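You operate a simulated robot arm through the tools that you are given. There is no shell and no other tool.

You are at the controls of a simulated robot arm. One attempt, no reset.

JOB
Put things in order on the sawhorse table. At the end: the green battery (marked "4") from the sawhorse table stands where the red bulb stood; the red bulb stands on top of the lantern shade; the yellow battery stands where the green battery stood; the black hose cap is in the orange bucket; the brass bolt stands on top of the white nozzle (marked "MIST"); whatever was shut is shut again. Leave all else as you found it, and nothing knocked over.

The check looks at the end state, three seconds after you hand in, the way a careful person would. Anything else that was tipped, shoved, dropped, spilled or broken makes it a failure. A push-on lid holds only when it is set on centred and level and pressed home; a screw cap is set on level and turned clockwise until tight.

ROBOT AND FRAMES
A 5-joint arm with a two-finger parallel gripper, fixed in place. Base frame: the origin is at the foot of the arm, x ahead of it, y to its left, z up; the work surface is at about z = 0. Readings come in mm, rad, newtons and seconds.
With the tool pointing down near the work surface it reaches from about 260 to 680 mm from the base axis. Its first joint turns from -1.152 to 1.152 rad. The tool tilts only in the upright plane through the base axis and itself; it spins freely about its own axis. Payload 2.9 kg.
The TCP is the grasp point between the finger pads, 30 mm short of the fingertips. In the tool frame z runs along the fingers and y along their closing line. Largest opening 110 mm; finger width 20, thickness 10; the body of the gripper, 48 by 112 mm, starts 55 mm behind the TCP.
Orientation is told as [roll, pitch, yaw] about the base's x, y, z axes, in that order, counted from this pose: with the fingers straight down and closing along the base's y, the tool's x points along the base's -x, its y along +y and its z along -z.

CONTROLS
- The arm moves only by the tool apply_moves. Its argument "plan" is a list of rows, each a list of 7 numbers: the shift along the base's x, y, z in mm, then the turn, a rotation vector about the base's x, y, z in rad, then the gripper command, from -1 (fully open) to 1 (shut), values between in proportion. In form: [[x, y, z, ax, ay, az, gripper], ...]. A call has 1 to 20 rows; each row shifts and turns the commanded pose from where the row before left it. Each row takes 0.2 s and may step no farther than 50 mm and 0.15 rad from the row before; otherwise, or with a gripper value out of range, the whole call is refused. A pose out of reach is approached as far as the arm can. The call stops where the force on the tool passes 40 N (or 10 N more than at its start, if that is more) or the arm is blocked; 0.2 s more then pass. The fingers move at their own pace (about 108 mm/s each) and stop on an object; they squeeze with about 40 N. The grip force told is the motor's: it shows also when the fingers shut on nothing. Time passes only in rows, and 0.2 s behind the last, so rows that do not move let the fingers close. The reply holds the time, the measured pose of the TCP, the force on the tool along the base axes, the opening and the grip force, in the units named above and with some noise, with the torque about the TCP (base axes, N m) and any sound that the robot's microphone picked up.
- Cameras (640 x 400 px; columns grow to the right, rows downward): "scene" is fixed at [46.4, -456.2, 620.3]; the picture's right is [0.69, -0.72, 0.00], its down [-0.31, -0.29, -0.91] and it looks along [0.66, 0.63, -0.42] (base axes); focal length 300 px, centre (320, 200). "wrist" rides on the gripper at [72, 17, -103] in the tool frame; the picture's right is [-0.23, 0.97, 0.00], its down [-0.76, -0.18, -0.62] and it looks along [-0.61, -0.14, 0.78] (tool axes); focal length 222 px, centre (320, 200). There is no depth. A picture from a camera that has moved, and an enlarged one, comes with that camera's place and axes in the base frame and with its lens.
- snapshot(camera): a new picture of that camera. It takes no simulated time.
- close_up(camera, box): a new picture of the part [left, top, right, bottom] of that camera's present view, enlarged. It takes no simulated time.
- job_done(): hands the job in; it is judged then, once.

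Places have to be worked out from the pictures, the camera data and where the tool is seen. Open the gripper and draw the arm clear of the work before you hand the job in, unless the task says otherwise.

The tools are called after "Call:" by a JSON object that holds its "op" and its "data". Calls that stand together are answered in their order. apply_moves: Moves the arm, as the interface text tells. Its arguments: {"type":"object","properties":{"plan":{"type":"array","items":{"type":"array","items":{"type":"number"}}}},"required":["plan"]} The other tools are called the same way: snapshot (camera) takes a picture; close_up (camera, box) takes an enlarged picture of a part of a camera's view; job_done () hands the job in.

At the start:

```text
time: 0.0
tcp_pos: [378.0, 88.2, 455.4]
tool_rot: [0.001, 0.0, 0.0]
force: [0.8, 0.3, 0.1]
moment: [0.01, -0.04, 0.01]
width: 110.1
grasp_force: 0.0
```

scene: 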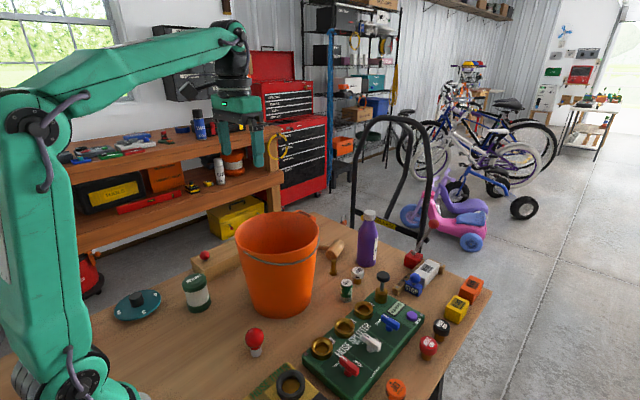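
wrist: 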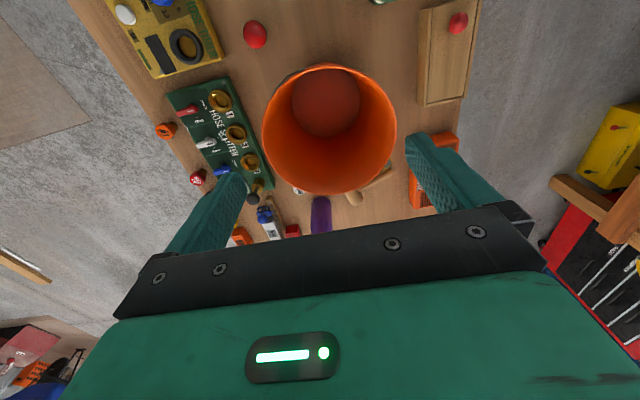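

I start by looking closely at the table from both cameras, to identify each object before moving.

Call:
{"op": "close_up", "data": {"camera": "scene", "box": [180, 200, 340, 300]}}

Call:
{"op": "close_up", "data": {"camera": "scene", "box": [320, 200, 500, 312]}}

Call:
{"op": "close_up", "data": {"camera": "scene", "box": [230, 288, 410, 400]}}

Call:
{"op": "close_up", "data": {"camera": "scene", "box": [340, 288, 500, 400]}}

Call:
{"op": "close_up", "data": {"camera": "wrist", "box": [90, 0, 330, 150]}}

Call:
{"op": "close_up", "data": {"camera": "wrist", "box": [150, 100, 420, 260]}}

Call:
{"op": "close_up", "data": {"camera": "wrist", "box": [380, 0, 500, 220]}}

```text
4.00 times, centred on (260, 250) of scene
camera zoom: at [46.4, -456.2, 620.3], right [0.69, -0.72, 0.0], down [-0.31, -0.29, -0.91], along [0.66, 0.63, -0.42], focal length 1202 px, centre (560, 0)
```

zoom: 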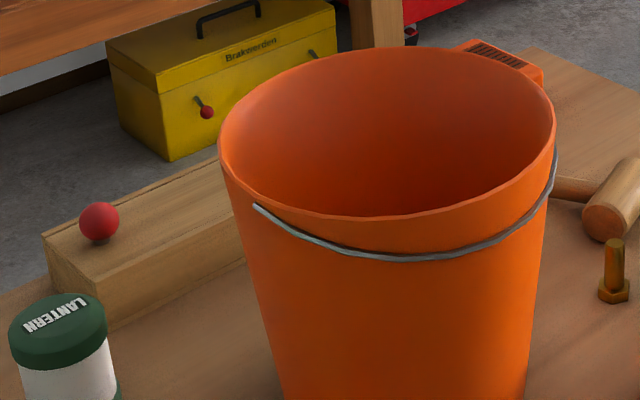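

```text
3.56 times, centred on (410, 256) of scene
camera zoom: at [46.4, -456.2, 620.3], right [0.69, -0.72, 0.0], down [-0.31, -0.29, -0.91], along [0.66, 0.63, -0.42], focal length 1068 px, centre (0, 1)
```

zoom: 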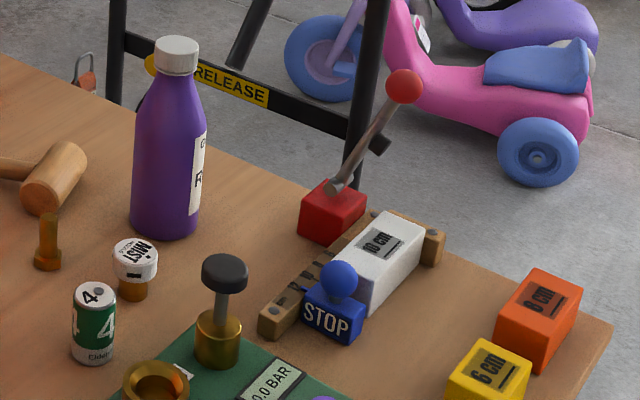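

```text
3.56 times, centred on (320, 344) of scene
camera zoom: at [46.4, -456.2, 620.3], right [0.69, -0.72, 0.0], down [-0.31, -0.29, -0.91], along [0.66, 0.63, -0.42], focal length 1068 px, centre (320, -312)
```

zoom: 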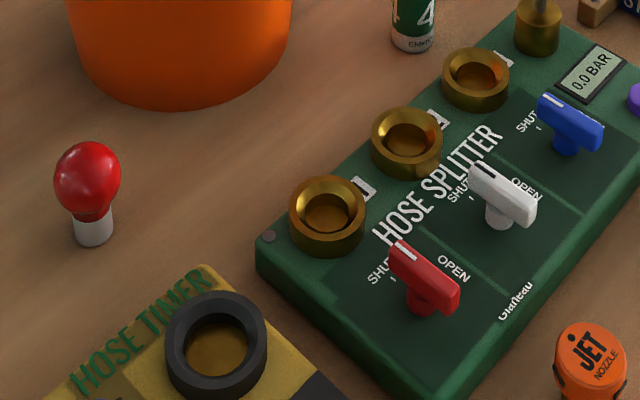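

```text
3.57 times, centred on (420, 344) of scene
camera zoom: at [46.4, -456.2, 620.3], right [0.69, -0.72, 0.0], down [-0.31, -0.29, -0.91], along [0.66, 0.63, -0.42], focal length 1073 px, centre (-37, -314)
```

zoom: 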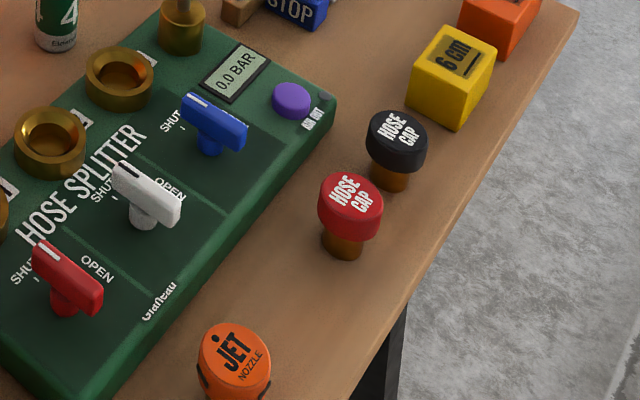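

```text
2.67 times, centred on (210, 75) of wrist
camera zoom: at [305.7, 105.2, 558.0], right [0.23, 0.97, 0.0], down [0.76, -0.18, 0.62], along [0.61, -0.14, -0.78], focal length 592 px, centre (613, 533)
```

zoom: 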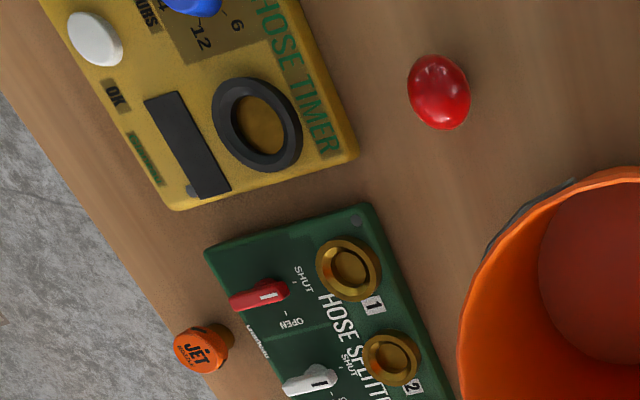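

```text
2.37 times, centred on (285, 180) of wrist
camera zoom: at [305.7, 105.2, 558.0], right [0.23, 0.97, 0.0], down [0.76, -0.18, 0.62], along [0.61, -0.14, -0.78], focal length 526 px, centre (403, 247)
```

zoom: 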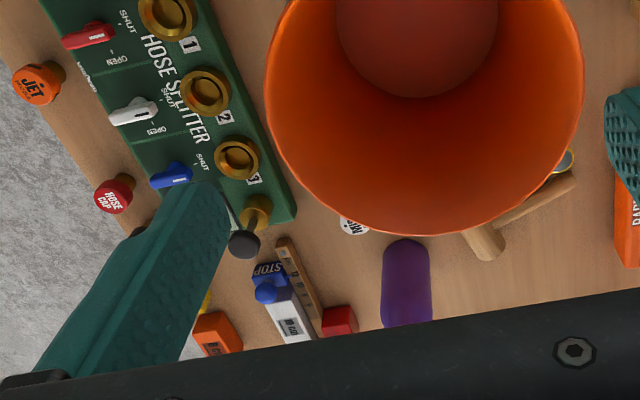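

```text
1.82 times, centred on (440, 110) of wrist
camera zoom: at [305.7, 105.2, 558.0], right [0.23, 0.97, 0.0], down [0.76, -0.18, 0.62], along [0.61, -0.14, -0.78], focal length 404 px, centre (102, 364)
```

zoom: 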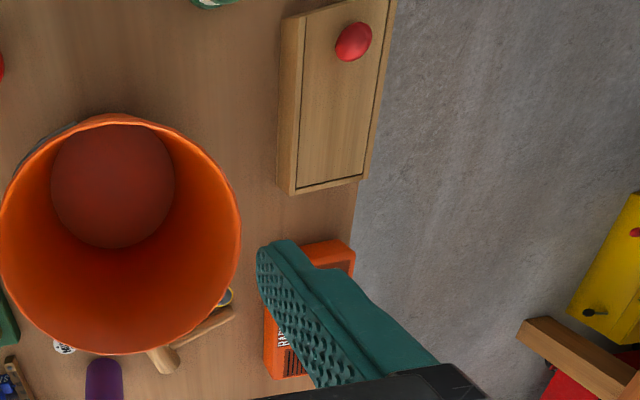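

The yellow battery isn't visible yet. There is a wooden box with a red-knobbed lid and something yellow-ringed behind the bucket, so I zoom in on those and on the lantern area.

Call:
{"op": "close_up", "data": {"camera": "scene", "box": [100, 260, 228, 340]}}

Call:
{"op": "close_up", "data": {"camera": "scene", "box": [180, 230, 260, 280]}}

Call:
{"op": "close_up", "data": {"camera": "wrist", "box": [410, 0, 490, 110]}}

Call:
{"op": "close_up", "data": {"camera": "wrist", "box": [350, 130, 430, 210]}}

Call:
{"op": "close_up", "data": {"camera": "wrist", "box": [340, 0, 420, 50]}}

Call:
{"op": "close_up", "data": {"camera": "scene", "box": [230, 350, 330, 400]}}

```text
5.00 times, centred on (164, 300) of scene
camera zoom: at [46.4, -456.2, 620.3], right [0.69, -0.72, 0.0], down [-0.31, -0.29, -0.91], along [0.66, 0.63, -0.42], focal length 1503 px, centre (1100, -300)
```

zoom: 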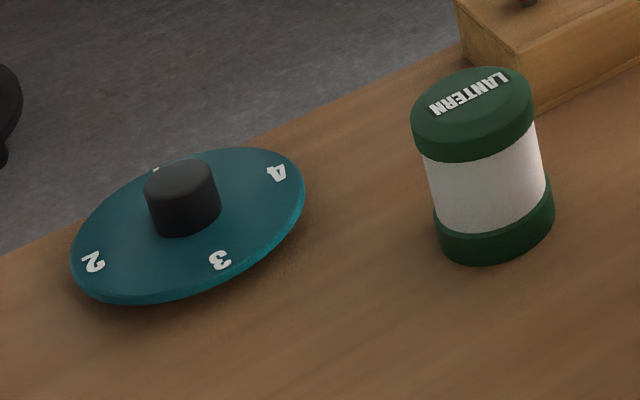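

```text
8.00 times, centred on (220, 255) of scene
camera zoom: at [46.4, -456.2, 620.3], right [0.69, -0.72, 0.0], down [-0.31, -0.29, -0.91], along [0.66, 0.63, -0.42], focal length 2404 px, centre (1120, -240)
```

zoom: 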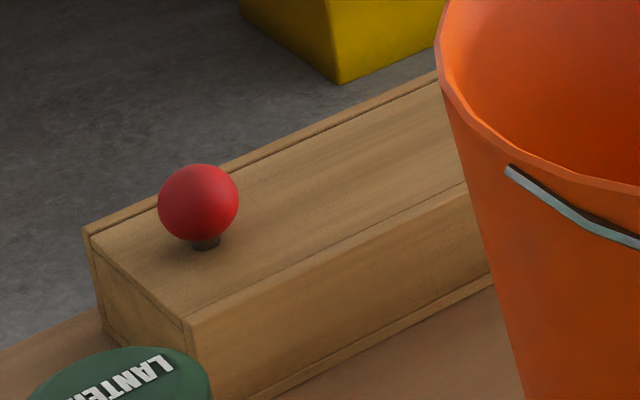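

```text
3.64 times, centred on (450, 55) of wrist
camera zoom: at [305.7, 105.2, 558.0], right [0.23, 0.97, 0.0], down [0.76, -0.18, 0.62], along [0.61, -0.14, -0.78], focal length 808 px, centre (-153, 727)
```

zoom: 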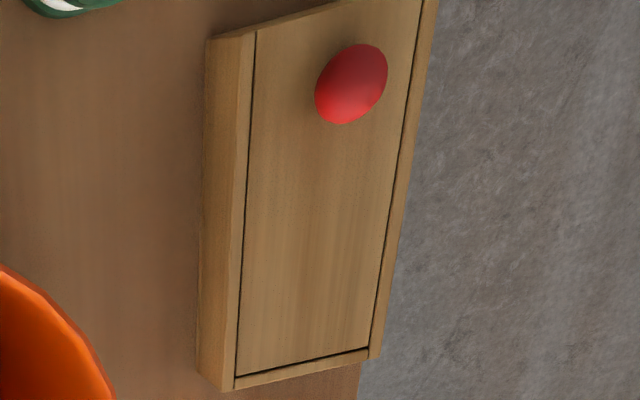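

```text
5.00 times, centred on (390, 170) of wrist
camera zoom: at [305.7, 105.2, 558.0], right [0.23, 0.97, 0.0], down [0.76, -0.18, 0.62], along [0.61, -0.14, -0.78], focal length 1111 px, centre (-30, 350)
```

zoom: 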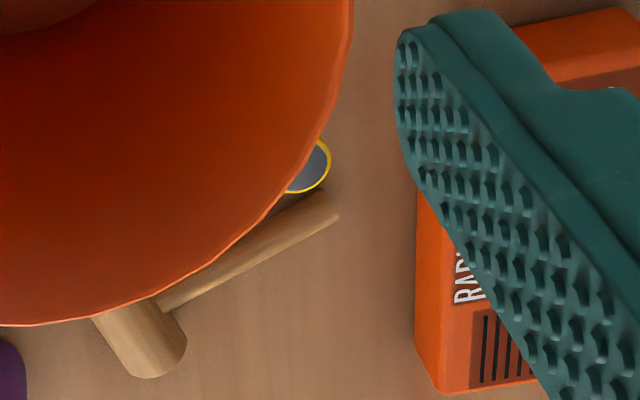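

```text
8.00 times, centred on (380, 25) of wrist
camera zoom: at [305.7, 105.2, 558.0], right [0.23, 0.97, 0.0], down [0.76, -0.18, 0.62], along [0.61, -0.14, -0.78], focal length 1777 px, centre (-160, 1600)
```

zoom: 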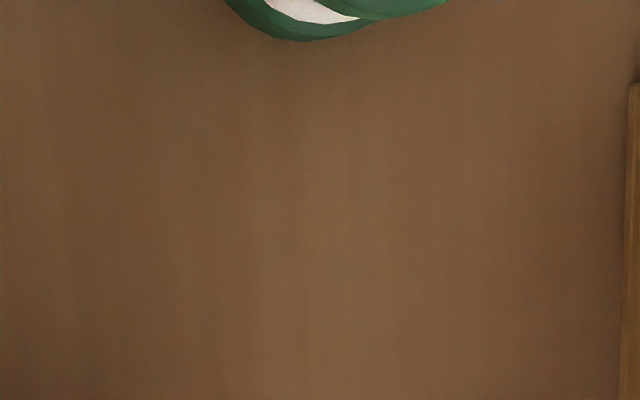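

```text
6.40 times, centred on (280, 375) of scene
camera zoom: at [46.4, -456.2, 620.3], right [0.69, -0.72, 0.0], down [-0.31, -0.29, -0.91], along [0.66, 0.63, -0.42], focal length 1923 px, centre (576, -920)
```

zoom: 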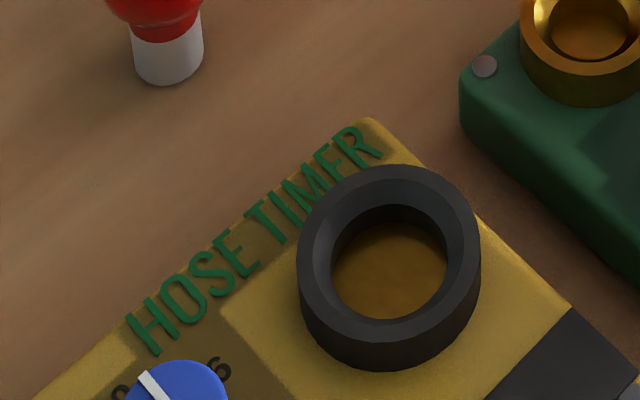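

The bucket (rim about z=215, centred near (450, 86)) hides a yellow-rimmed grey disc near (625, 213), which may be the yellow battery. I move the arm high above that side for a better wrist view.

Call:
{"op": "apply_moves", "data": {"plan": [[36, 22, 0, 0, 0, 0, -1], [36, 22, 0, 0, 0, 0, -1], [36, 22, 0, 0, 0, 0, -1], [36, 22, 0, 0, 0, 0, -1], [36, 22, 0, 0, 0, 0, -1], [0, 0, 0, 0, 0, 0, -1]]}}

Call:
{"op": "snapshot", "data": {"camera": "wrist"}}

Call:
{"op": "snapshot", "data": {"camera": "scene"}}

```text
time: 1.4
tcp_pos: [507.5, 172.0, 441.4]
tool_rot: [0.0, 0.001, 0.001]
force: [-0.2, 0.5, 0.9]
moment: [0.0, 0.01, 0.02]
width: 110.2
grasp_force: 0.1
out of reach, approached as far as the arm can: row 4, 5
```

```text
taken
camera wrist: at [434.6, 188.6, 545.0], right [0.23, 0.97, 0.0], down [0.76, -0.18, 0.62], along [0.61, -0.14, -0.78], focal length 222 px, centre (320, 200)
```

wrist: 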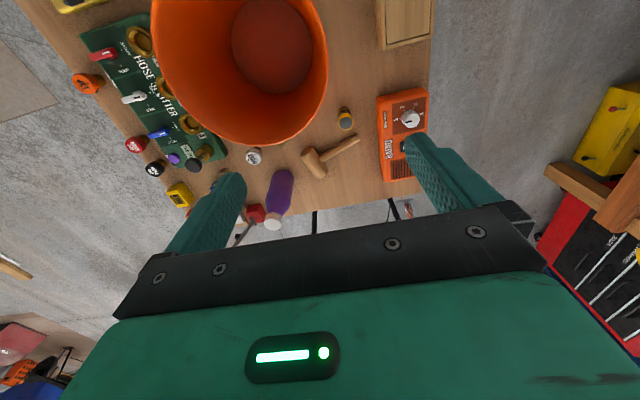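

```text
taken
```

scene: 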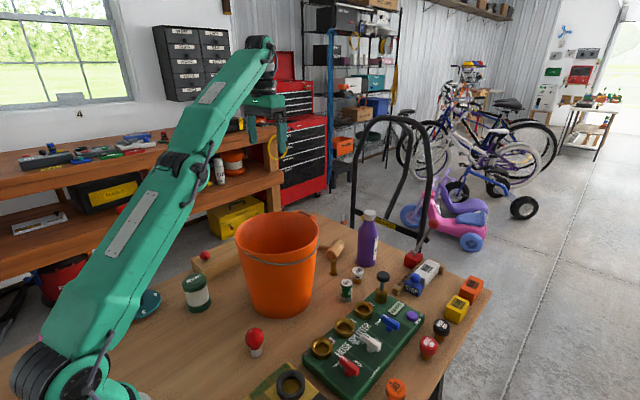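

The object is visible next to the mallet now; I zoom in on it and on the right part of the table.

Call:
{"op": "close_up", "data": {"camera": "wrist", "box": [300, 80, 440, 190]}}

Call:
{"op": "close_up", "data": {"camera": "wrist", "box": [130, 100, 310, 230]}}

Call:
{"op": "close_up", "data": {"camera": "wrist", "box": [60, 0, 260, 120]}}

Call:
{"op": "close_up", "data": {"camera": "wrist", "box": [360, 0, 480, 100]}}

```text
3.64 times, centred on (370, 135) of wrist
camera zoom: at [434.6, 188.6, 545.0], right [0.23, 0.97, 0.0], down [0.76, -0.18, 0.62], along [0.61, -0.14, -0.78], focal length 808 px, centre (138, 436)
```

zoom: 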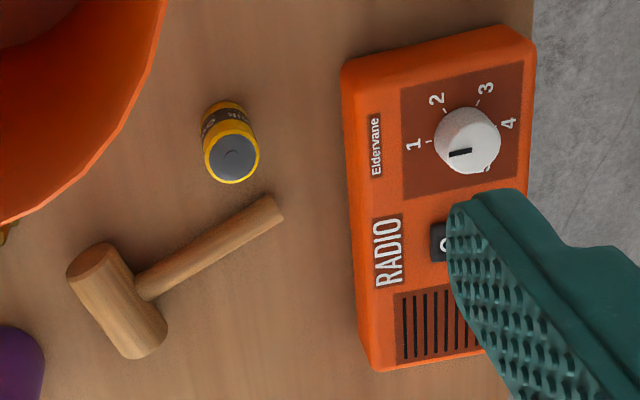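

```text
3.08 times, centred on (220, 165) of wrist
camera zoom: at [434.6, 188.6, 545.0], right [0.23, 0.97, 0.0], down [0.76, -0.18, 0.62], along [0.61, -0.14, -0.78], focal length 684 px, centre (628, 308)
```

zoom: 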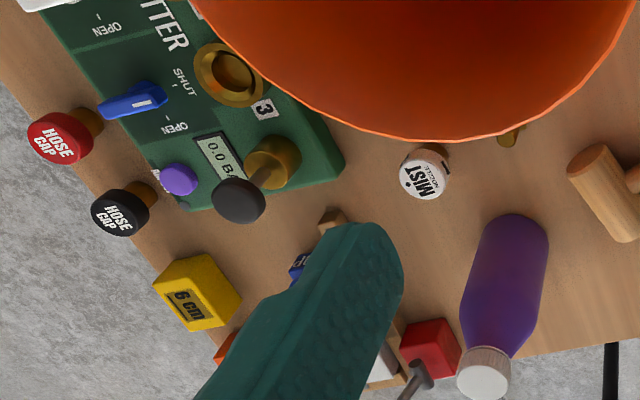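

```text
3.20 times, centred on (160, 60) of wrist
camera zoom: at [434.6, 188.6, 545.0], right [0.23, 0.97, 0.0], down [0.76, -0.18, 0.62], along [0.61, -0.14, -0.78], focal length 711 px, centre (832, 648)
```

zoom: 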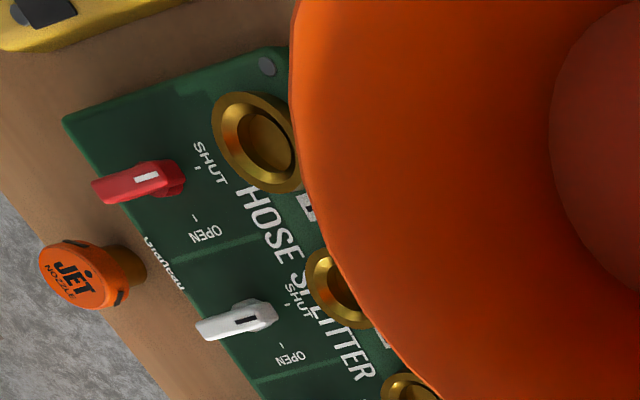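

```text
4.00 times, centred on (420, 50) of wrist
camera zoom: at [434.6, 188.6, 545.0], right [0.23, 0.97, 0.0], down [0.76, -0.18, 0.62], along [0.61, -0.14, -0.78], focal length 888 px, centre (-80, 800)
```

zoom: 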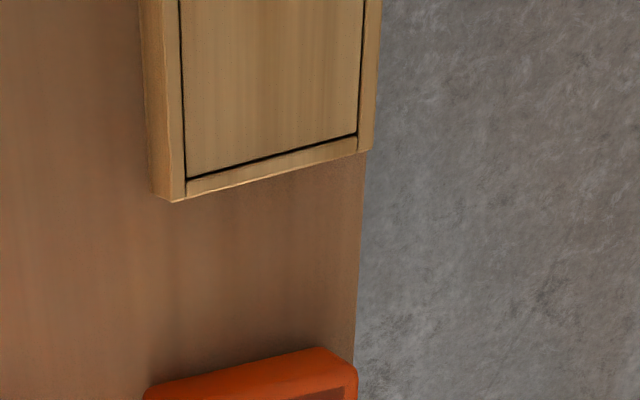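

The yellow battery stands free behind the bucket, at about (615, 204). I need to know whether the forearm clears the bucket when reaching there, so I examine the arm's geometry.

Call:
{"op": "close_up", "data": {"camera": "scene", "box": [200, 20, 320, 160]}}

Call:
{"op": "close_up", "data": {"camera": "scene", "box": [0, 20, 320, 400]}}

```text
2.86 times, centred on (260, 90) of scene
camera zoom: at [46.4, -456.2, 620.3], right [0.69, -0.72, 0.0], down [-0.31, -0.29, -0.91], along [0.66, 0.63, -0.42], focal length 859 px, centre (491, 514)
```

zoom: 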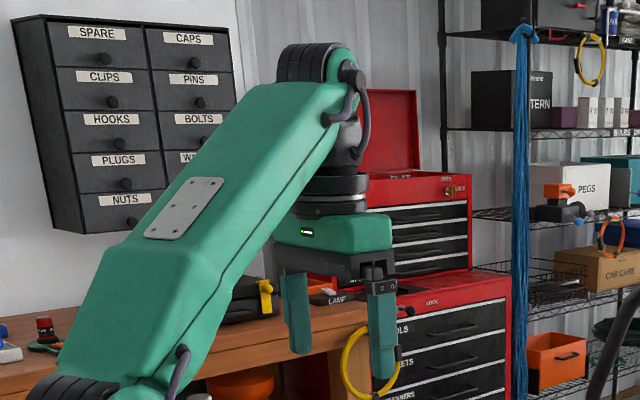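

```text
1.05 times, centred on (160, 210) of scene (not enlarged: the box is as wide or as high as the picture)
camera zoom: at [46.4, -456.2, 620.3], right [0.69, -0.72, 0.0], down [-0.31, -0.29, -0.91], along [0.66, 0.63, -0.42], focal length 316 px, centre (488, 190)
```

zoom: 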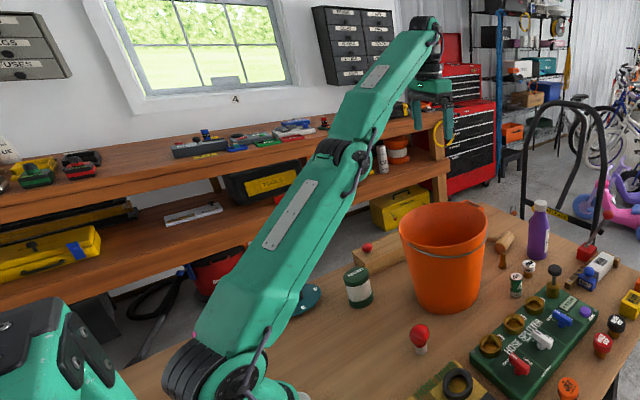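

The wrist pivot sits about 210 mm above the TCP and the shoulder at z≈230. So the forearm should clear the bucket rim by around 30 mm when I reach the yellow battery. First I hover near the red bulb (about (293, -15)) to refine its place.

Call:
{"op": "apply_moves", "data": {"plan": [[-36, -31, 0, 0, 0, 0, -0.3], [-36, -31, 0, 0, 0, 0, -0.3], [-36, -31, 0, 0, 0, 0, -0.3], [-36, -31, 0, 0, 0, 0, -0.3], [-36, -31, -10, 0, 0, 0, -0.3], [-34, -31, -30, 0, 0, 0, -0.3], [0, 0, -45, 0, 0, 0, -0.3], [0, 0, -45, 0, 0, 0, -0.3], [0, 0, 0, 0, 0, 0, -0.3]]}}

Call:
{"op": "snapshot", "data": {"camera": "wrist"}}

```text
refused: row 6 steps farther than a row can; nothing moved
```

```text
taken
camera wrist: at [434.6, 188.6, 545.0], right [0.23, 0.97, 0.0], down [0.76, -0.18, 0.62], along [0.61, -0.14, -0.78], focal length 222 px, centre (320, 200)
```

wrist: 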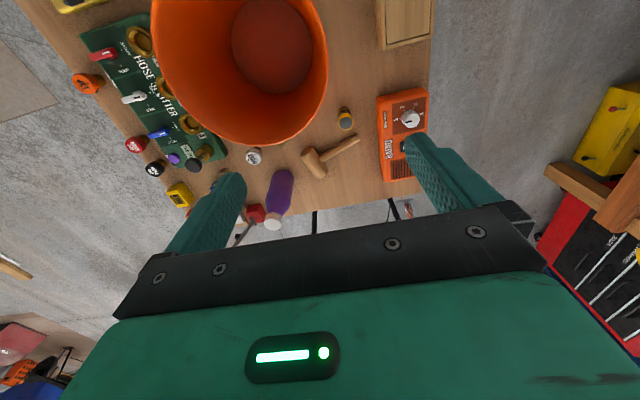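

Row 6 was too long, so I shorten the steps and repeat the same move.

Call:
{"op": "apply_moves", "data": {"plan": [[-36, -31, 0, 0, 0, 0, -0.3], [-36, -31, 0, 0, 0, 0, -0.3], [-36, -31, 0, 0, 0, 0, -0.3], [-36, -31, 0, 0, 0, 0, -0.3], [-36, -31, -10, 0, 0, 0, -0.3], [-34, -31, -10, 0, 0, 0, -0.3], [0, 0, -45, 0, 0, 0, -0.3], [0, 0, -45, 0, 0, 0, -0.3], [0, 0, 0, 0, 0, 0, -0.3]]}}

Call:
{"op": "snapshot", "data": {"camera": "wrist"}}

```text
time: 3.4
tcp_pos: [294.3, -13.2, 331.8]
tool_rot: [0.0, 0.0, 0.001]
force: [0.1, -0.4, 0.2]
moment: [-0.01, 0.0, 0.0]
width: 71.5
grasp_force: 0.1
```

```text
taken
camera wrist: at [220.2, 2.3, 435.5], right [0.23, 0.97, 0.0], down [0.76, -0.18, 0.62], along [0.61, -0.14, -0.78], focal length 222 px, centre (320, 200)
```

wrist: 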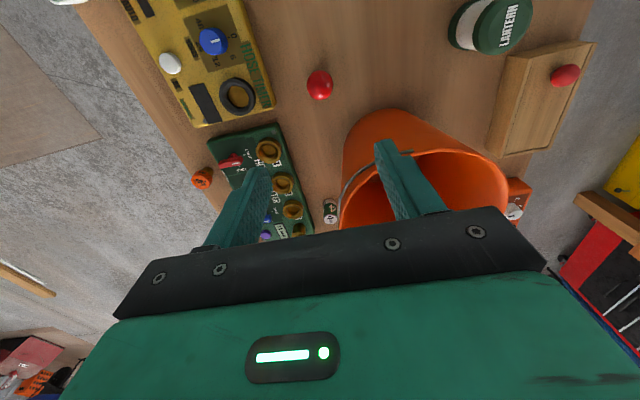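

The bulb lies nearly straight below the tool (column 320). I descend to z≈150 for a finer look at it and its base.

Call:
{"op": "apply_moves", "data": {"plan": [[0, 0, -45, 0, 0, 0, -0.3], [0, 0, -45, 0, 0, 0, -0.3], [0, 0, -45, 0, 0, 0, -0.3], [0, 0, -45, 0, 0, 0, -0.3], [0, 0, 0, 0, 0, 0, -0.3]]}}

Call:
{"op": "close_up", "data": {"camera": "wrist", "box": [220, 40, 420, 200]}}

Call:
{"op": "close_up", "data": {"camera": "scene", "box": [210, 280, 310, 380]}}

Call:
{"op": "snapshot", "data": {"camera": "wrist"}}

```text
time: 4.6
tcp_pos: [291.8, -13.6, 153.2]
tool_rot: [0.0, -0.001, 0.0]
force: [0.1, -0.1, -0.1]
moment: [-0.01, 0.02, -0.02]
width: 71.5
grasp_force: 0.1
```

```text
2.50 times, centred on (320, 120) of wrist
camera zoom: at [220.0, 2.2, 256.0], right [0.23, 0.97, 0.0], down [0.76, -0.18, 0.62], along [0.61, -0.14, -0.78], focal length 555 px, centre (320, 400)
```

zoom: 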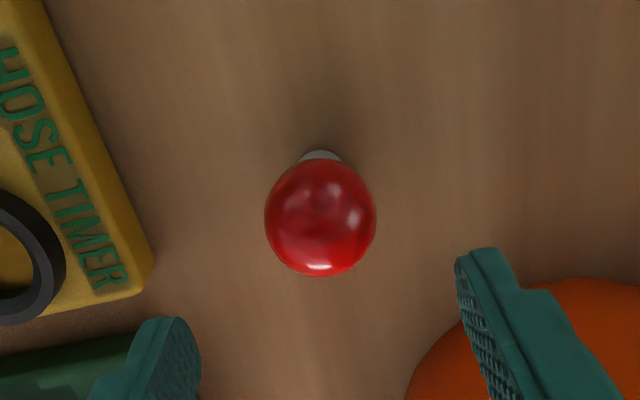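

```text
4.00 times, centred on (260, 330) of scene
camera zoom: at [46.4, -456.2, 620.3], right [0.69, -0.72, 0.0], down [-0.31, -0.29, -0.91], along [0.66, 0.63, -0.42], focal length 1202 px, centre (560, -320)
```

zoom: 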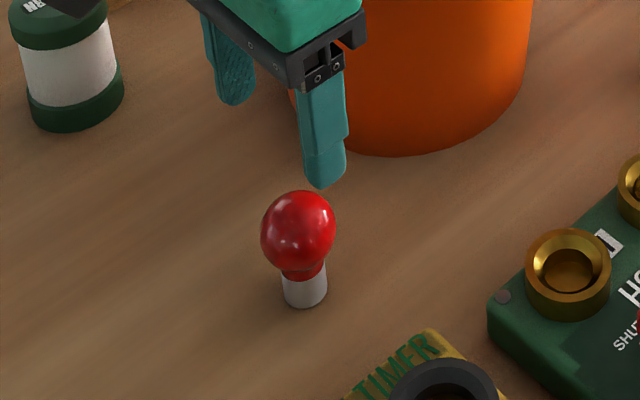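

```text
taken
camera wrist: at [220.0, 2.2, 256.0], right [0.23, 0.97, 0.0], down [0.76, -0.18, 0.62], along [0.61, -0.14, -0.78], focal length 222 px, centre (320, 200)
```

wrist: 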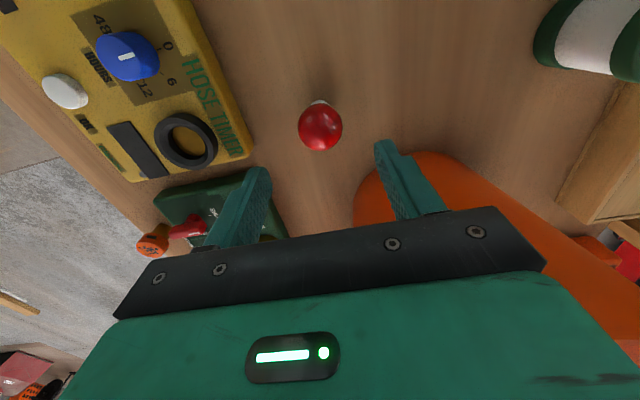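

The bulb is at about (293.5, -15), its globe is about 43 mm across with its centre at z≈56. Before picking it up I hover over the lantern (about (273, 223)) to fix its top precisely.

Call:
{"op": "apply_moves", "data": {"plan": [[0, 0, 45, 0, 0, 0, -0.3], [0, 0, 45, 0, 0, 0, -0.3], [0, 0, 45, 0, 0, 0, -0.3], [-4, 47, 0, 0, 0, 0, -0.3], [-4, 47, 0, 0, 0, 0, -0.3], [-4, 47, 0, 0, 0, 0, -0.3], [-4, 47, 0, 0, 0, 0, -0.3], [-4, 47, 0, 0, 0, 0, -0.3], [0, 0, 0, 0, 0, 0, -0.3]]}}

Call:
{"op": "snapshot", "data": {"camera": "wrist"}}

Call:
{"op": "close_up", "data": {"camera": "wrist", "box": [240, 0, 480, 150]}}

Call:
{"op": "close_up", "data": {"camera": "scene", "box": [160, 240, 240, 320]}}

```text
time: 6.6
tcp_pos: [272.5, 222.1, 285.5]
tool_rot: [0.0, -0.001, 0.0]
force: [0.4, 0.3, 0.9]
moment: [-0.04, -0.01, -0.02]
width: 71.4
grasp_force: 0.1
```

```text
taken
camera wrist: at [199.8, 237.8, 389.6], right [0.23, 0.97, 0.0], down [0.76, -0.18, 0.62], along [0.61, -0.14, -0.78], focal length 222 px, centre (320, 200)
```

wrist: 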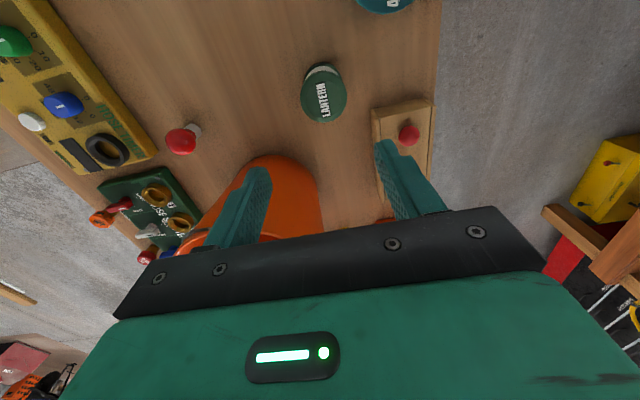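

```text
2.67 times, centred on (360, 75) of wrist
camera zoom: at [199.8, 237.8, 389.6], right [0.23, 0.97, 0.0], down [0.76, -0.18, 0.62], along [0.61, -0.14, -0.78], focal length 592 px, centre (213, 533)
```

zoom: 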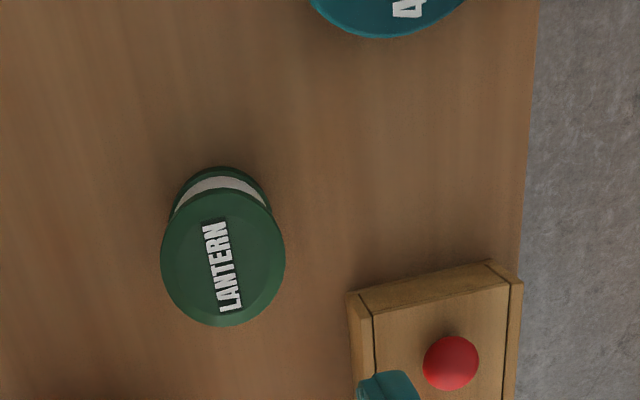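

```text
5.00 times, centred on (200, 280) of scene
camera zoom: at [46.4, -456.2, 620.3], right [0.69, -0.72, 0.0], down [-0.31, -0.29, -0.91], along [0.66, 0.63, -0.42], focal length 1503 px, centre (920, -200)
```

zoom: 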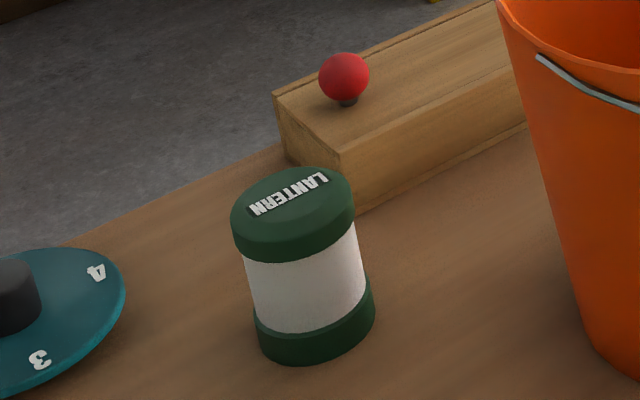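

The lantern top is at about (272.6, 226), z≈91. I return over the bulb and lower with the globe between the fingers.

Call:
{"op": "apply_moves", "data": {"plan": [[4, -47, 0, 0, 0, 0, -0.3], [4, -47, 0, 0, 0, 0, -0.3], [4, -47, 0, 0, 0, 0, -0.3], [4, -47, 0, 0, 0, 0, -0.3], [4, -47, 0, 0, 0, 0, -0.3], [1.5, 0, -45, 0, 0, 0, -0.3], [0, 0, -45, 0, 0, 0, -0.3], [0, 0, -45, 0, 0, 0, -0.3], [0, 0, -45, 0, 0, 0, -0.3], [0, 0, -30, 0, 0, 0, -0.3], [0, 0, -15, 0, 0, 0, -0.3], [0, 0, 0, 0, 0, 0, -0.3]]}}

Call:
{"op": "snapshot", "data": {"camera": "wrist"}}

Call:
{"op": "close_up", "data": {"camera": "scene", "box": [190, 260, 310, 380]}}

```text
time: 9.2
tcp_pos: [294.1, -15.0, 60.0]
tool_rot: [-0.001, 0.001, -0.001]
force: [0.4, 0.1, -0.2]
moment: [0.01, 0.0, 0.01]
width: 71.6
grasp_force: 0.0
```

```text
taken
camera wrist: at [222.1, 2.4, 163.9], right [0.23, 0.97, 0.0], down [0.76, -0.18, 0.62], along [0.61, -0.14, -0.78], focal length 222 px, centre (320, 200)
```

wrist: 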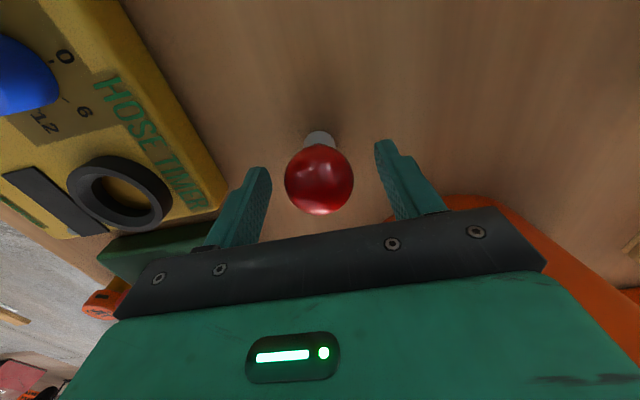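

```text
3.33 times, centred on (250, 320) of scene
camera zoom: at [46.4, -456.2, 620.3], right [0.69, -0.72, 0.0], down [-0.31, -0.29, -0.91], along [0.66, 0.63, -0.42], focal length 1002 px, centre (553, -200)
```

zoom: 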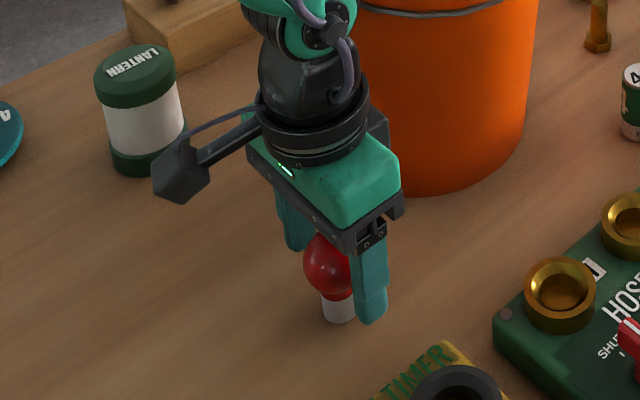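

The globe is centred between the fingers, its centre about 6–8 mm below the TCP. I lower 6 mm and close the fingers.

Call:
{"op": "apply_moves", "data": {"plan": [[0, 0, -6, 0, 0, 0, -0.3], [0, 0, 0, 0, 0, 0, -0.3], [0, 0, 0, 0, 0, 0, 0.0], [0, 0, 0, 0, 0, 0, 0.15], [0, 0, 0, 0, 0, 0, 0.4], [0, 0, 0, 0, 0, 0, 0.4]]}}

Call:
{"op": "snapshot", "data": {"camera": "wrist"}}

```text
time: 10.6
tcp_pos: [295.0, -14.2, 55.4]
tool_rot: [0.001, 0.0, 0.001]
force: [0.0, -0.5, 0.5]
moment: [0.04, 0.0, 0.01]
width: 40.4
grasp_force: 40.2
```

```text
taken
camera wrist: at [222.2, 2.1, 158.4], right [0.23, 0.97, 0.0], down [0.76, -0.18, 0.62], along [0.61, -0.14, -0.78], focal length 222 px, centre (320, 200)
```

wrist: 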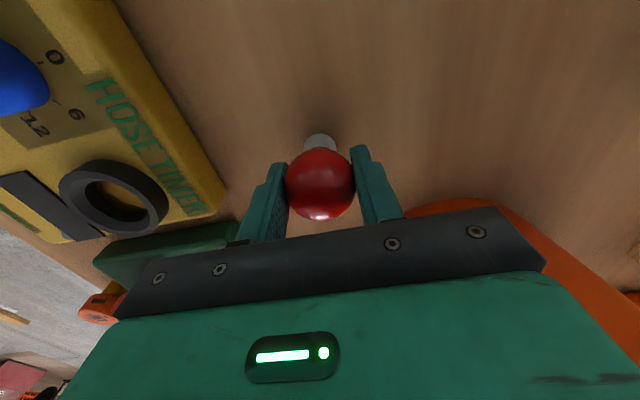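

The bulb is gripped (width 40.4 mm). I lift it well clear and carry it over the lantern, stopping about 10 mm above where it should touch.

Call:
{"op": "apply_moves", "data": {"plan": [[0, 0, 20, 0, 0, 0, 0.4], [0, 0, 45, 0, 0, 0, 0.4], [0, 0, 45, 0, 0, 0, 0.4], [0, 0, 45, 0, 0, 0, 0.4], [0, 0, 45, 0, 0, 0, 0.4], [-4, 40, 0, 0, 0, 0, 0.4], [-4, 40, 0, 0, 0, 0, 0.4], [-4, 40, 0, 0, 0, 0, 0.4], [-4, 40, 0, 0, 0, 0, 0.4], [-3, 40, 0, 0, 0, 0, 0.4], [-3, 39, 0, 0, 0, 0, 0.4], [0, 0, -40, 0, 0, 0, 0.4], [0, 0, -40, 0, 0, 0, 0.4], [0, 0, -10, 0, 0, 0, 0.4], [0, 0, 0, 0, 0, 0, 0.4]]}}

Call:
{"op": "snapshot", "data": {"camera": "wrist"}}

Call:
{"op": "close_up", "data": {"camera": "scene", "box": [150, 200, 270, 320]}}

```text
time: 13.8
tcp_pos: [272.3, 224.5, 164.8]
tool_rot: [-0.001, -0.001, 0.001]
force: [0.1, 0.1, -0.1]
moment: [0.0, 0.01, 0.02]
width: 40.3
grasp_force: 40.0
```

```text
taken
camera wrist: at [200.6, 241.0, 268.9], right [0.23, 0.97, 0.0], down [0.76, -0.18, 0.62], along [0.61, -0.14, -0.78], focal length 222 px, centre (320, 200)
```

wrist: 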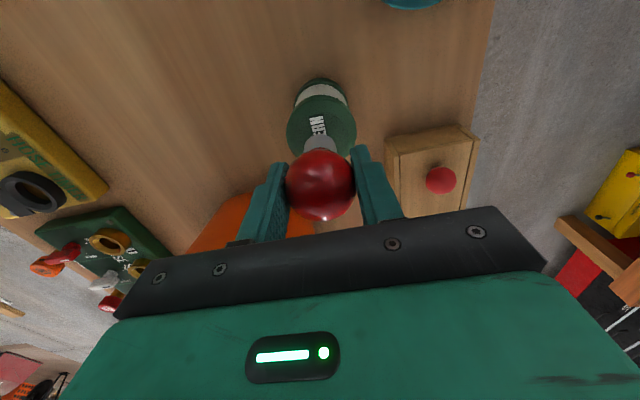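

```text
3.33 times, centred on (210, 260) of scene
camera zoom: at [46.4, -456.2, 620.3], right [0.69, -0.72, 0.0], down [-0.31, -0.29, -0.91], along [0.66, 0.63, -0.42], focal length 1002 px, centre (687, 0)
```

zoom: 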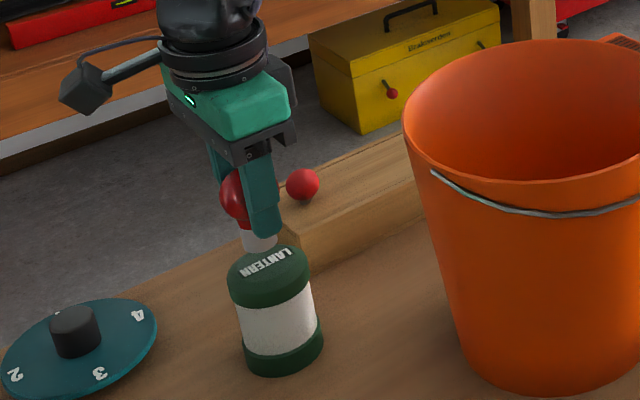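

The lantern's centre seems a couple of mm off the bulb's axis; I zoom in on both views before lowering.

Call:
{"op": "close_up", "data": {"camera": "wrist", "box": [260, 60, 380, 160]}}

Call:
{"op": "close_up", "data": {"camera": "scene", "box": [170, 240, 230, 320]}}

```text
4.00 times, centred on (320, 110) of wrist
camera zoom: at [200.6, 241.0, 268.9], right [0.23, 0.97, 0.0], down [0.76, -0.18, 0.62], along [0.61, -0.14, -0.78], focal length 888 px, centre (320, 560)
```

zoom: 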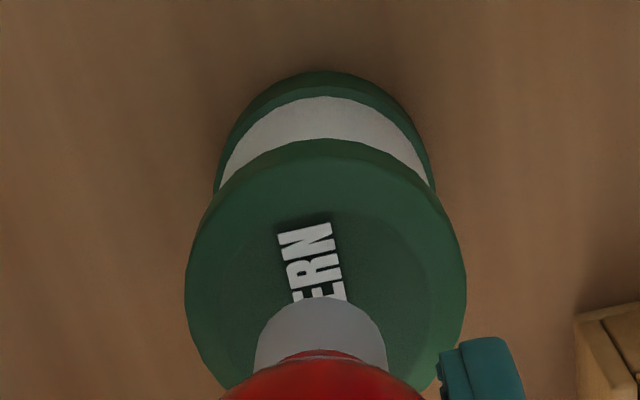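

```text
5.00 times, centred on (200, 280) of scene
camera zoom: at [46.4, -456.2, 620.3], right [0.69, -0.72, 0.0], down [-0.31, -0.29, -0.91], along [0.66, 0.63, -0.42], focal length 1503 px, centre (920, -200)
```

zoom: 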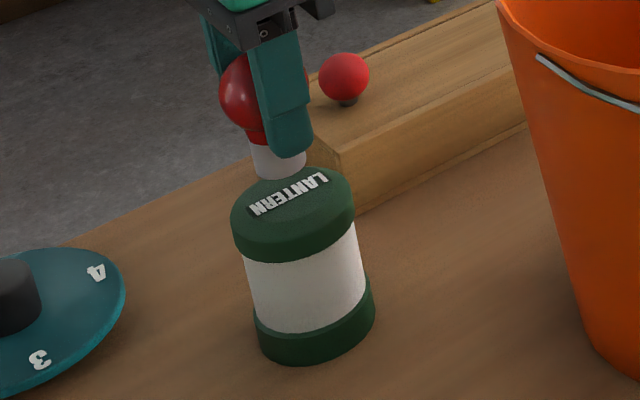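

Comparing the "LANTERN" text centre with the bulb base in both views, the bulb should move about +3 mm in x. I shift it and lower most of the way.

Call:
{"op": "apply_moves", "data": {"plan": [[3.2, -0.4, 0, 0, 0, 0, 0.4], [0, 0, -7, 0, 0, 0, 0.4], [0, 0, -6, 0, 0, 0, 0.4], [0, 0, 0, 0, 0, 0, 0.4]]}}

Call:
{"op": "close_up", "data": {"camera": "wrist", "box": [260, 60, 380, 160]}}

Call:
{"op": "close_up", "data": {"camera": "scene", "box": [170, 240, 230, 320]}}

```text
time: 14.8
tcp_pos: [276.5, 222.8, 153.1]
tool_rot: [-0.001, 0.0, 0.0]
force: [-0.5, -0.2, -1.3]
moment: [0.0, -0.02, -0.02]
width: 40.5
grasp_force: 40.4
```

```text
4.00 times, centred on (320, 110) of wrist
camera zoom: at [203.3, 240.8, 255.9], right [0.23, 0.97, 0.0], down [0.76, -0.18, 0.62], along [0.61, -0.14, -0.78], focal length 888 px, centre (320, 560)
```

zoom: 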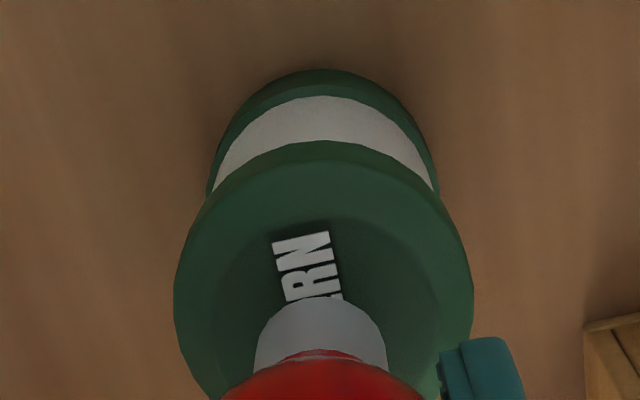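

```text
5.00 times, centred on (200, 280) of scene
camera zoom: at [46.4, -456.2, 620.3], right [0.69, -0.72, 0.0], down [-0.31, -0.29, -0.91], along [0.66, 0.63, -0.42], focal length 1503 px, centre (920, -200)
```

zoom: 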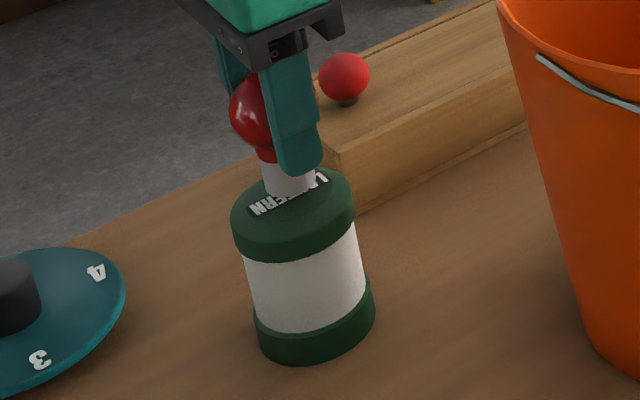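

The bulb base now hangs close above the middle of the lantern top. I lower in small steps and watch the force.

Call:
{"op": "apply_moves", "data": {"plan": [[0, 0, -2, 0, 0, 0, 0.4], [0, 0, -1.5, 0, 0, 0, 0.4], [0, 0, 0, 0, 0, 0, 0.4]]}}

Call:
{"op": "close_up", "data": {"camera": "scene", "box": [180, 250, 220, 290]}}

```text
time: 15.6
tcp_pos: [275.7, 223.9, 149.5]
tool_rot: [0.0, 0.001, 0.001]
force: [0.1, 0.2, -0.5]
moment: [-0.02, 0.04, -0.02]
width: 40.5
grasp_force: 39.9
```

```text
10.00 times, centred on (200, 270) of scene
camera zoom: at [46.4, -456.2, 620.3], right [0.69, -0.72, 0.0], down [-0.31, -0.29, -0.91], along [0.66, 0.63, -0.42], focal length 3005 px, centre (1520, -500)
```

zoom: 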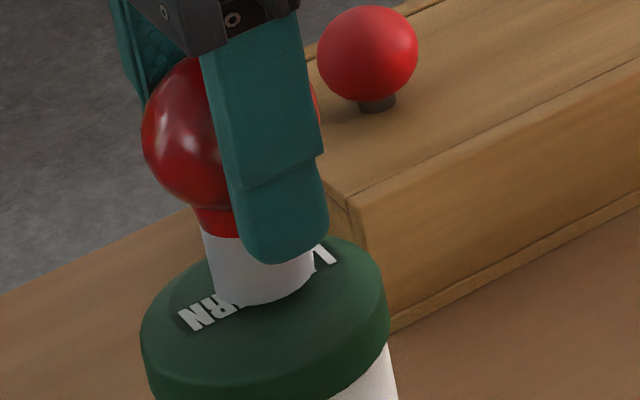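

Still no contact force, with only a tiny gap left. I continue in 1 mm steps.

Call:
{"op": "apply_moves", "data": {"plan": [[0, 0, -1, 0, 0, 0, 0.4], [0, 0, -1, 0, 0, 0, 0.4], [0, 0, 0, 0, 0, 0, 0.4]]}}

Call:
{"op": "close_up", "data": {"camera": "scene", "box": [180, 250, 220, 290]}}

```text
time: 16.4
tcp_pos: [275.7, 224.4, 147.4]
tool_rot: [0.001, 0.001, 0.0]
force: [0.7, -0.4, 2.1]
moment: [0.01, 0.0, 0.01]
width: 40.4
grasp_force: 40.0
```

```text
10.00 times, centred on (200, 270) of scene
camera zoom: at [46.3, -456.2, 620.3], right [0.69, -0.72, 0.0], down [-0.31, -0.29, -0.91], along [0.66, 0.63, -0.42], focal length 3005 px, centre (1520, -500)
```

zoom: 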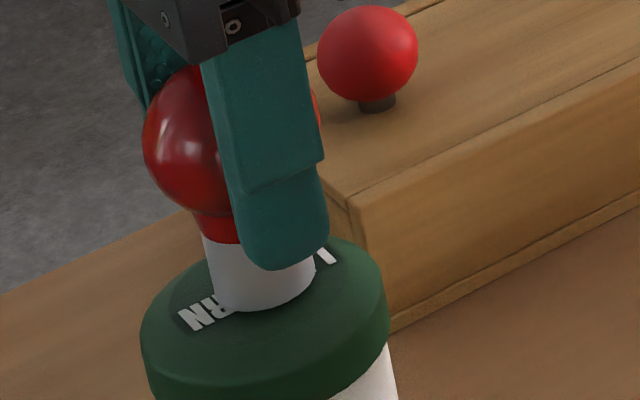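

The force reads about +2 N in z, possibly first contact; one more millimetre to confirm.

Call:
{"op": "apply_moves", "data": {"plan": [[0, 0, -0.8, 0, 0, 0, 0.4], [0, 0, 0, 0, 0, 0, 0.4]]}}

Call:
{"op": "close_up", "data": {"camera": "scene", "box": [180, 250, 220, 290]}}

```text
time: 17.0
tcp_pos: [276.4, 224.3, 147.5]
tool_rot: [0.002, -0.002, 0.0]
force: [-2.0, -2.0, 13.7]
moment: [-0.06, 0.12, 0.04]
width: 40.4
grasp_force: 39.8
```

```text
10.00 times, centred on (200, 270) of scene
camera zoom: at [46.3, -456.2, 620.3], right [0.69, -0.72, 0.0], down [-0.31, -0.29, -0.91], along [0.66, 0.63, -0.42], focal length 3005 px, centre (1520, -500)
```

zoom: 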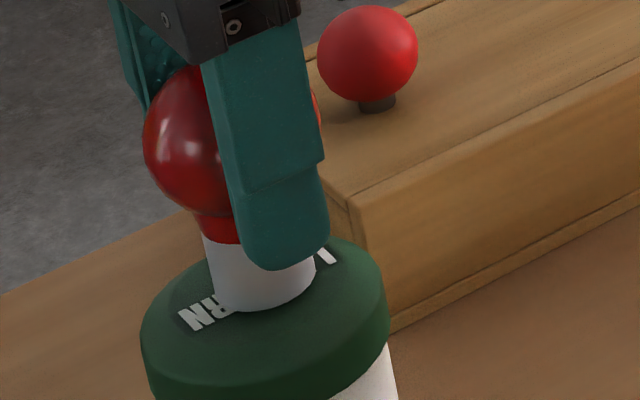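

Contact is confirmed (13.7 N). I ease off a little, open the fingers gradually, and then lift straight up.

Call:
{"op": "apply_moves", "data": {"plan": [[0, 0, 0.7, 0, 0, 0, 0.4], [0, 0, 0, 0, 0, 0, 0.25], [0, 0, 0, 0, 0, 0, 0.2], [0, 0, 0, 0, 0, 0, 0.1], [0, 0, 0, 0, 0, 0, -0.1], [0, 0, 0, 0, 0, 0, -0.2], [0, 0, 0, 0, 0, 0, -0.2]]}}

Call:
{"op": "close_up", "data": {"camera": "scene", "box": [170, 230, 230, 290]}}

Call:
{"op": "snapshot", "data": {"camera": "wrist"}}

```text
time: 18.6
tcp_pos: [275.9, 223.5, 146.3]
tool_rot: [0.0, -0.001, 0.001]
force: [-0.6, -0.5, -0.1]
moment: [0.02, -0.01, 0.01]
width: 65.9
grasp_force: 0.0
```

```text
6.67 times, centred on (200, 260) of scene
camera zoom: at [46.4, -456.2, 620.3], right [0.69, -0.72, 0.0], down [-0.31, -0.29, -0.91], along [0.66, 0.63, -0.42], focal length 2003 px, centre (1120, -200)
```

zoom: 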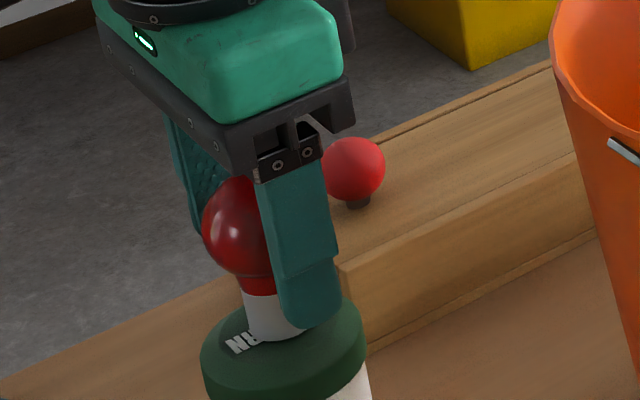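

```text
taken
camera wrist: at [203.1, 240.6, 250.7], right [0.23, 0.97, 0.0], down [0.76, -0.18, 0.62], along [0.61, -0.14, -0.78], focal length 222 px, centre (320, 200)
```

wrist: 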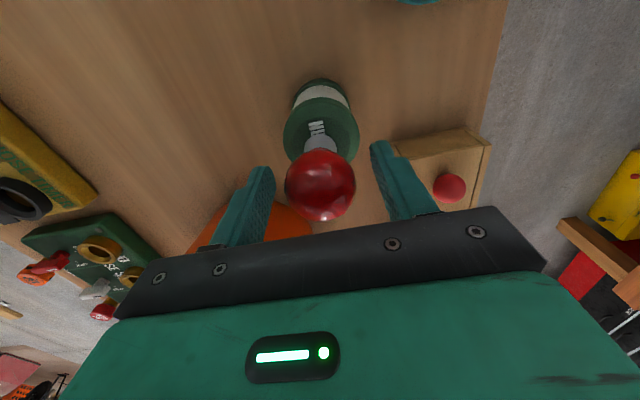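

The bulb stands on the lantern and the fingers are clear. I lift straight up, then travel high over the bucket to hover above the green battery (about (582, -51)).

Call:
{"op": "apply_moves", "data": {"plan": [[0, 0, 20, 0, 0, 0, -0.2], [0, 0, 45, 0, 0, 0, -0.2], [0, 0, 45, 0, 0, 0, -0.2], [0, 0, 44, 0, 0, 0, -0.2], [34, -30.5, 0, 0, 0, 0, -0.2], [34, -30.5, 0, 0, 0, 0, -0.2], [34, -30.5, 0, 0, 0, 0, -0.2], [34, -30.5, 0, 0, 0, 0, -0.2], [34, -30.5, 0, 0, 0, 0, -0.2], [34, -30.5, 0, 0, 0, 0, -0.2], [34, -30.5, 0, 0, 0, 0, -0.2], [34, -30.5, 0, 0, 0, 0, -0.2], [34, -30.5, 0, 0, 0, 0, -0.2], [0, 0, 0, 0, 0, 0, -0.2]]}}

Call:
{"op": "snapshot", "data": {"camera": "wrist"}}

Call:
{"op": "snapshot", "data": {"camera": "scene"}}

```text
time: 21.6
tcp_pos: [580.5, -51.9, 300.3]
tool_rot: [0.002, 0.0, 0.001]
force: [0.8, -0.3, -0.2]
moment: [-0.02, 0.01, 0.02]
width: 66.0
grasp_force: 0.1
```

```text
taken
camera wrist: at [509.1, -34.8, 404.0], right [0.23, 0.97, 0.0], down [0.76, -0.18, 0.62], along [0.61, -0.14, -0.78], focal length 222 px, centre (320, 200)
```

wrist: 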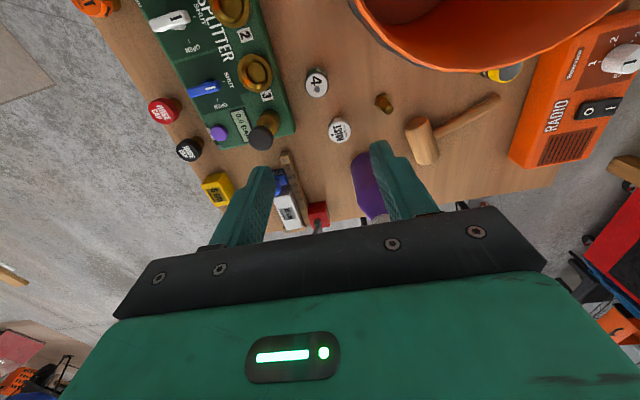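

```text
taken
```

scene: 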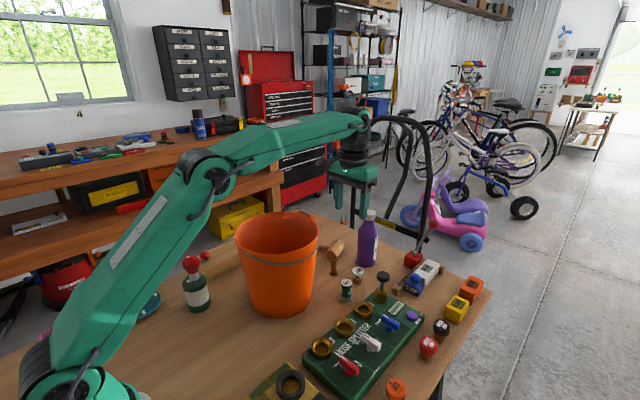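

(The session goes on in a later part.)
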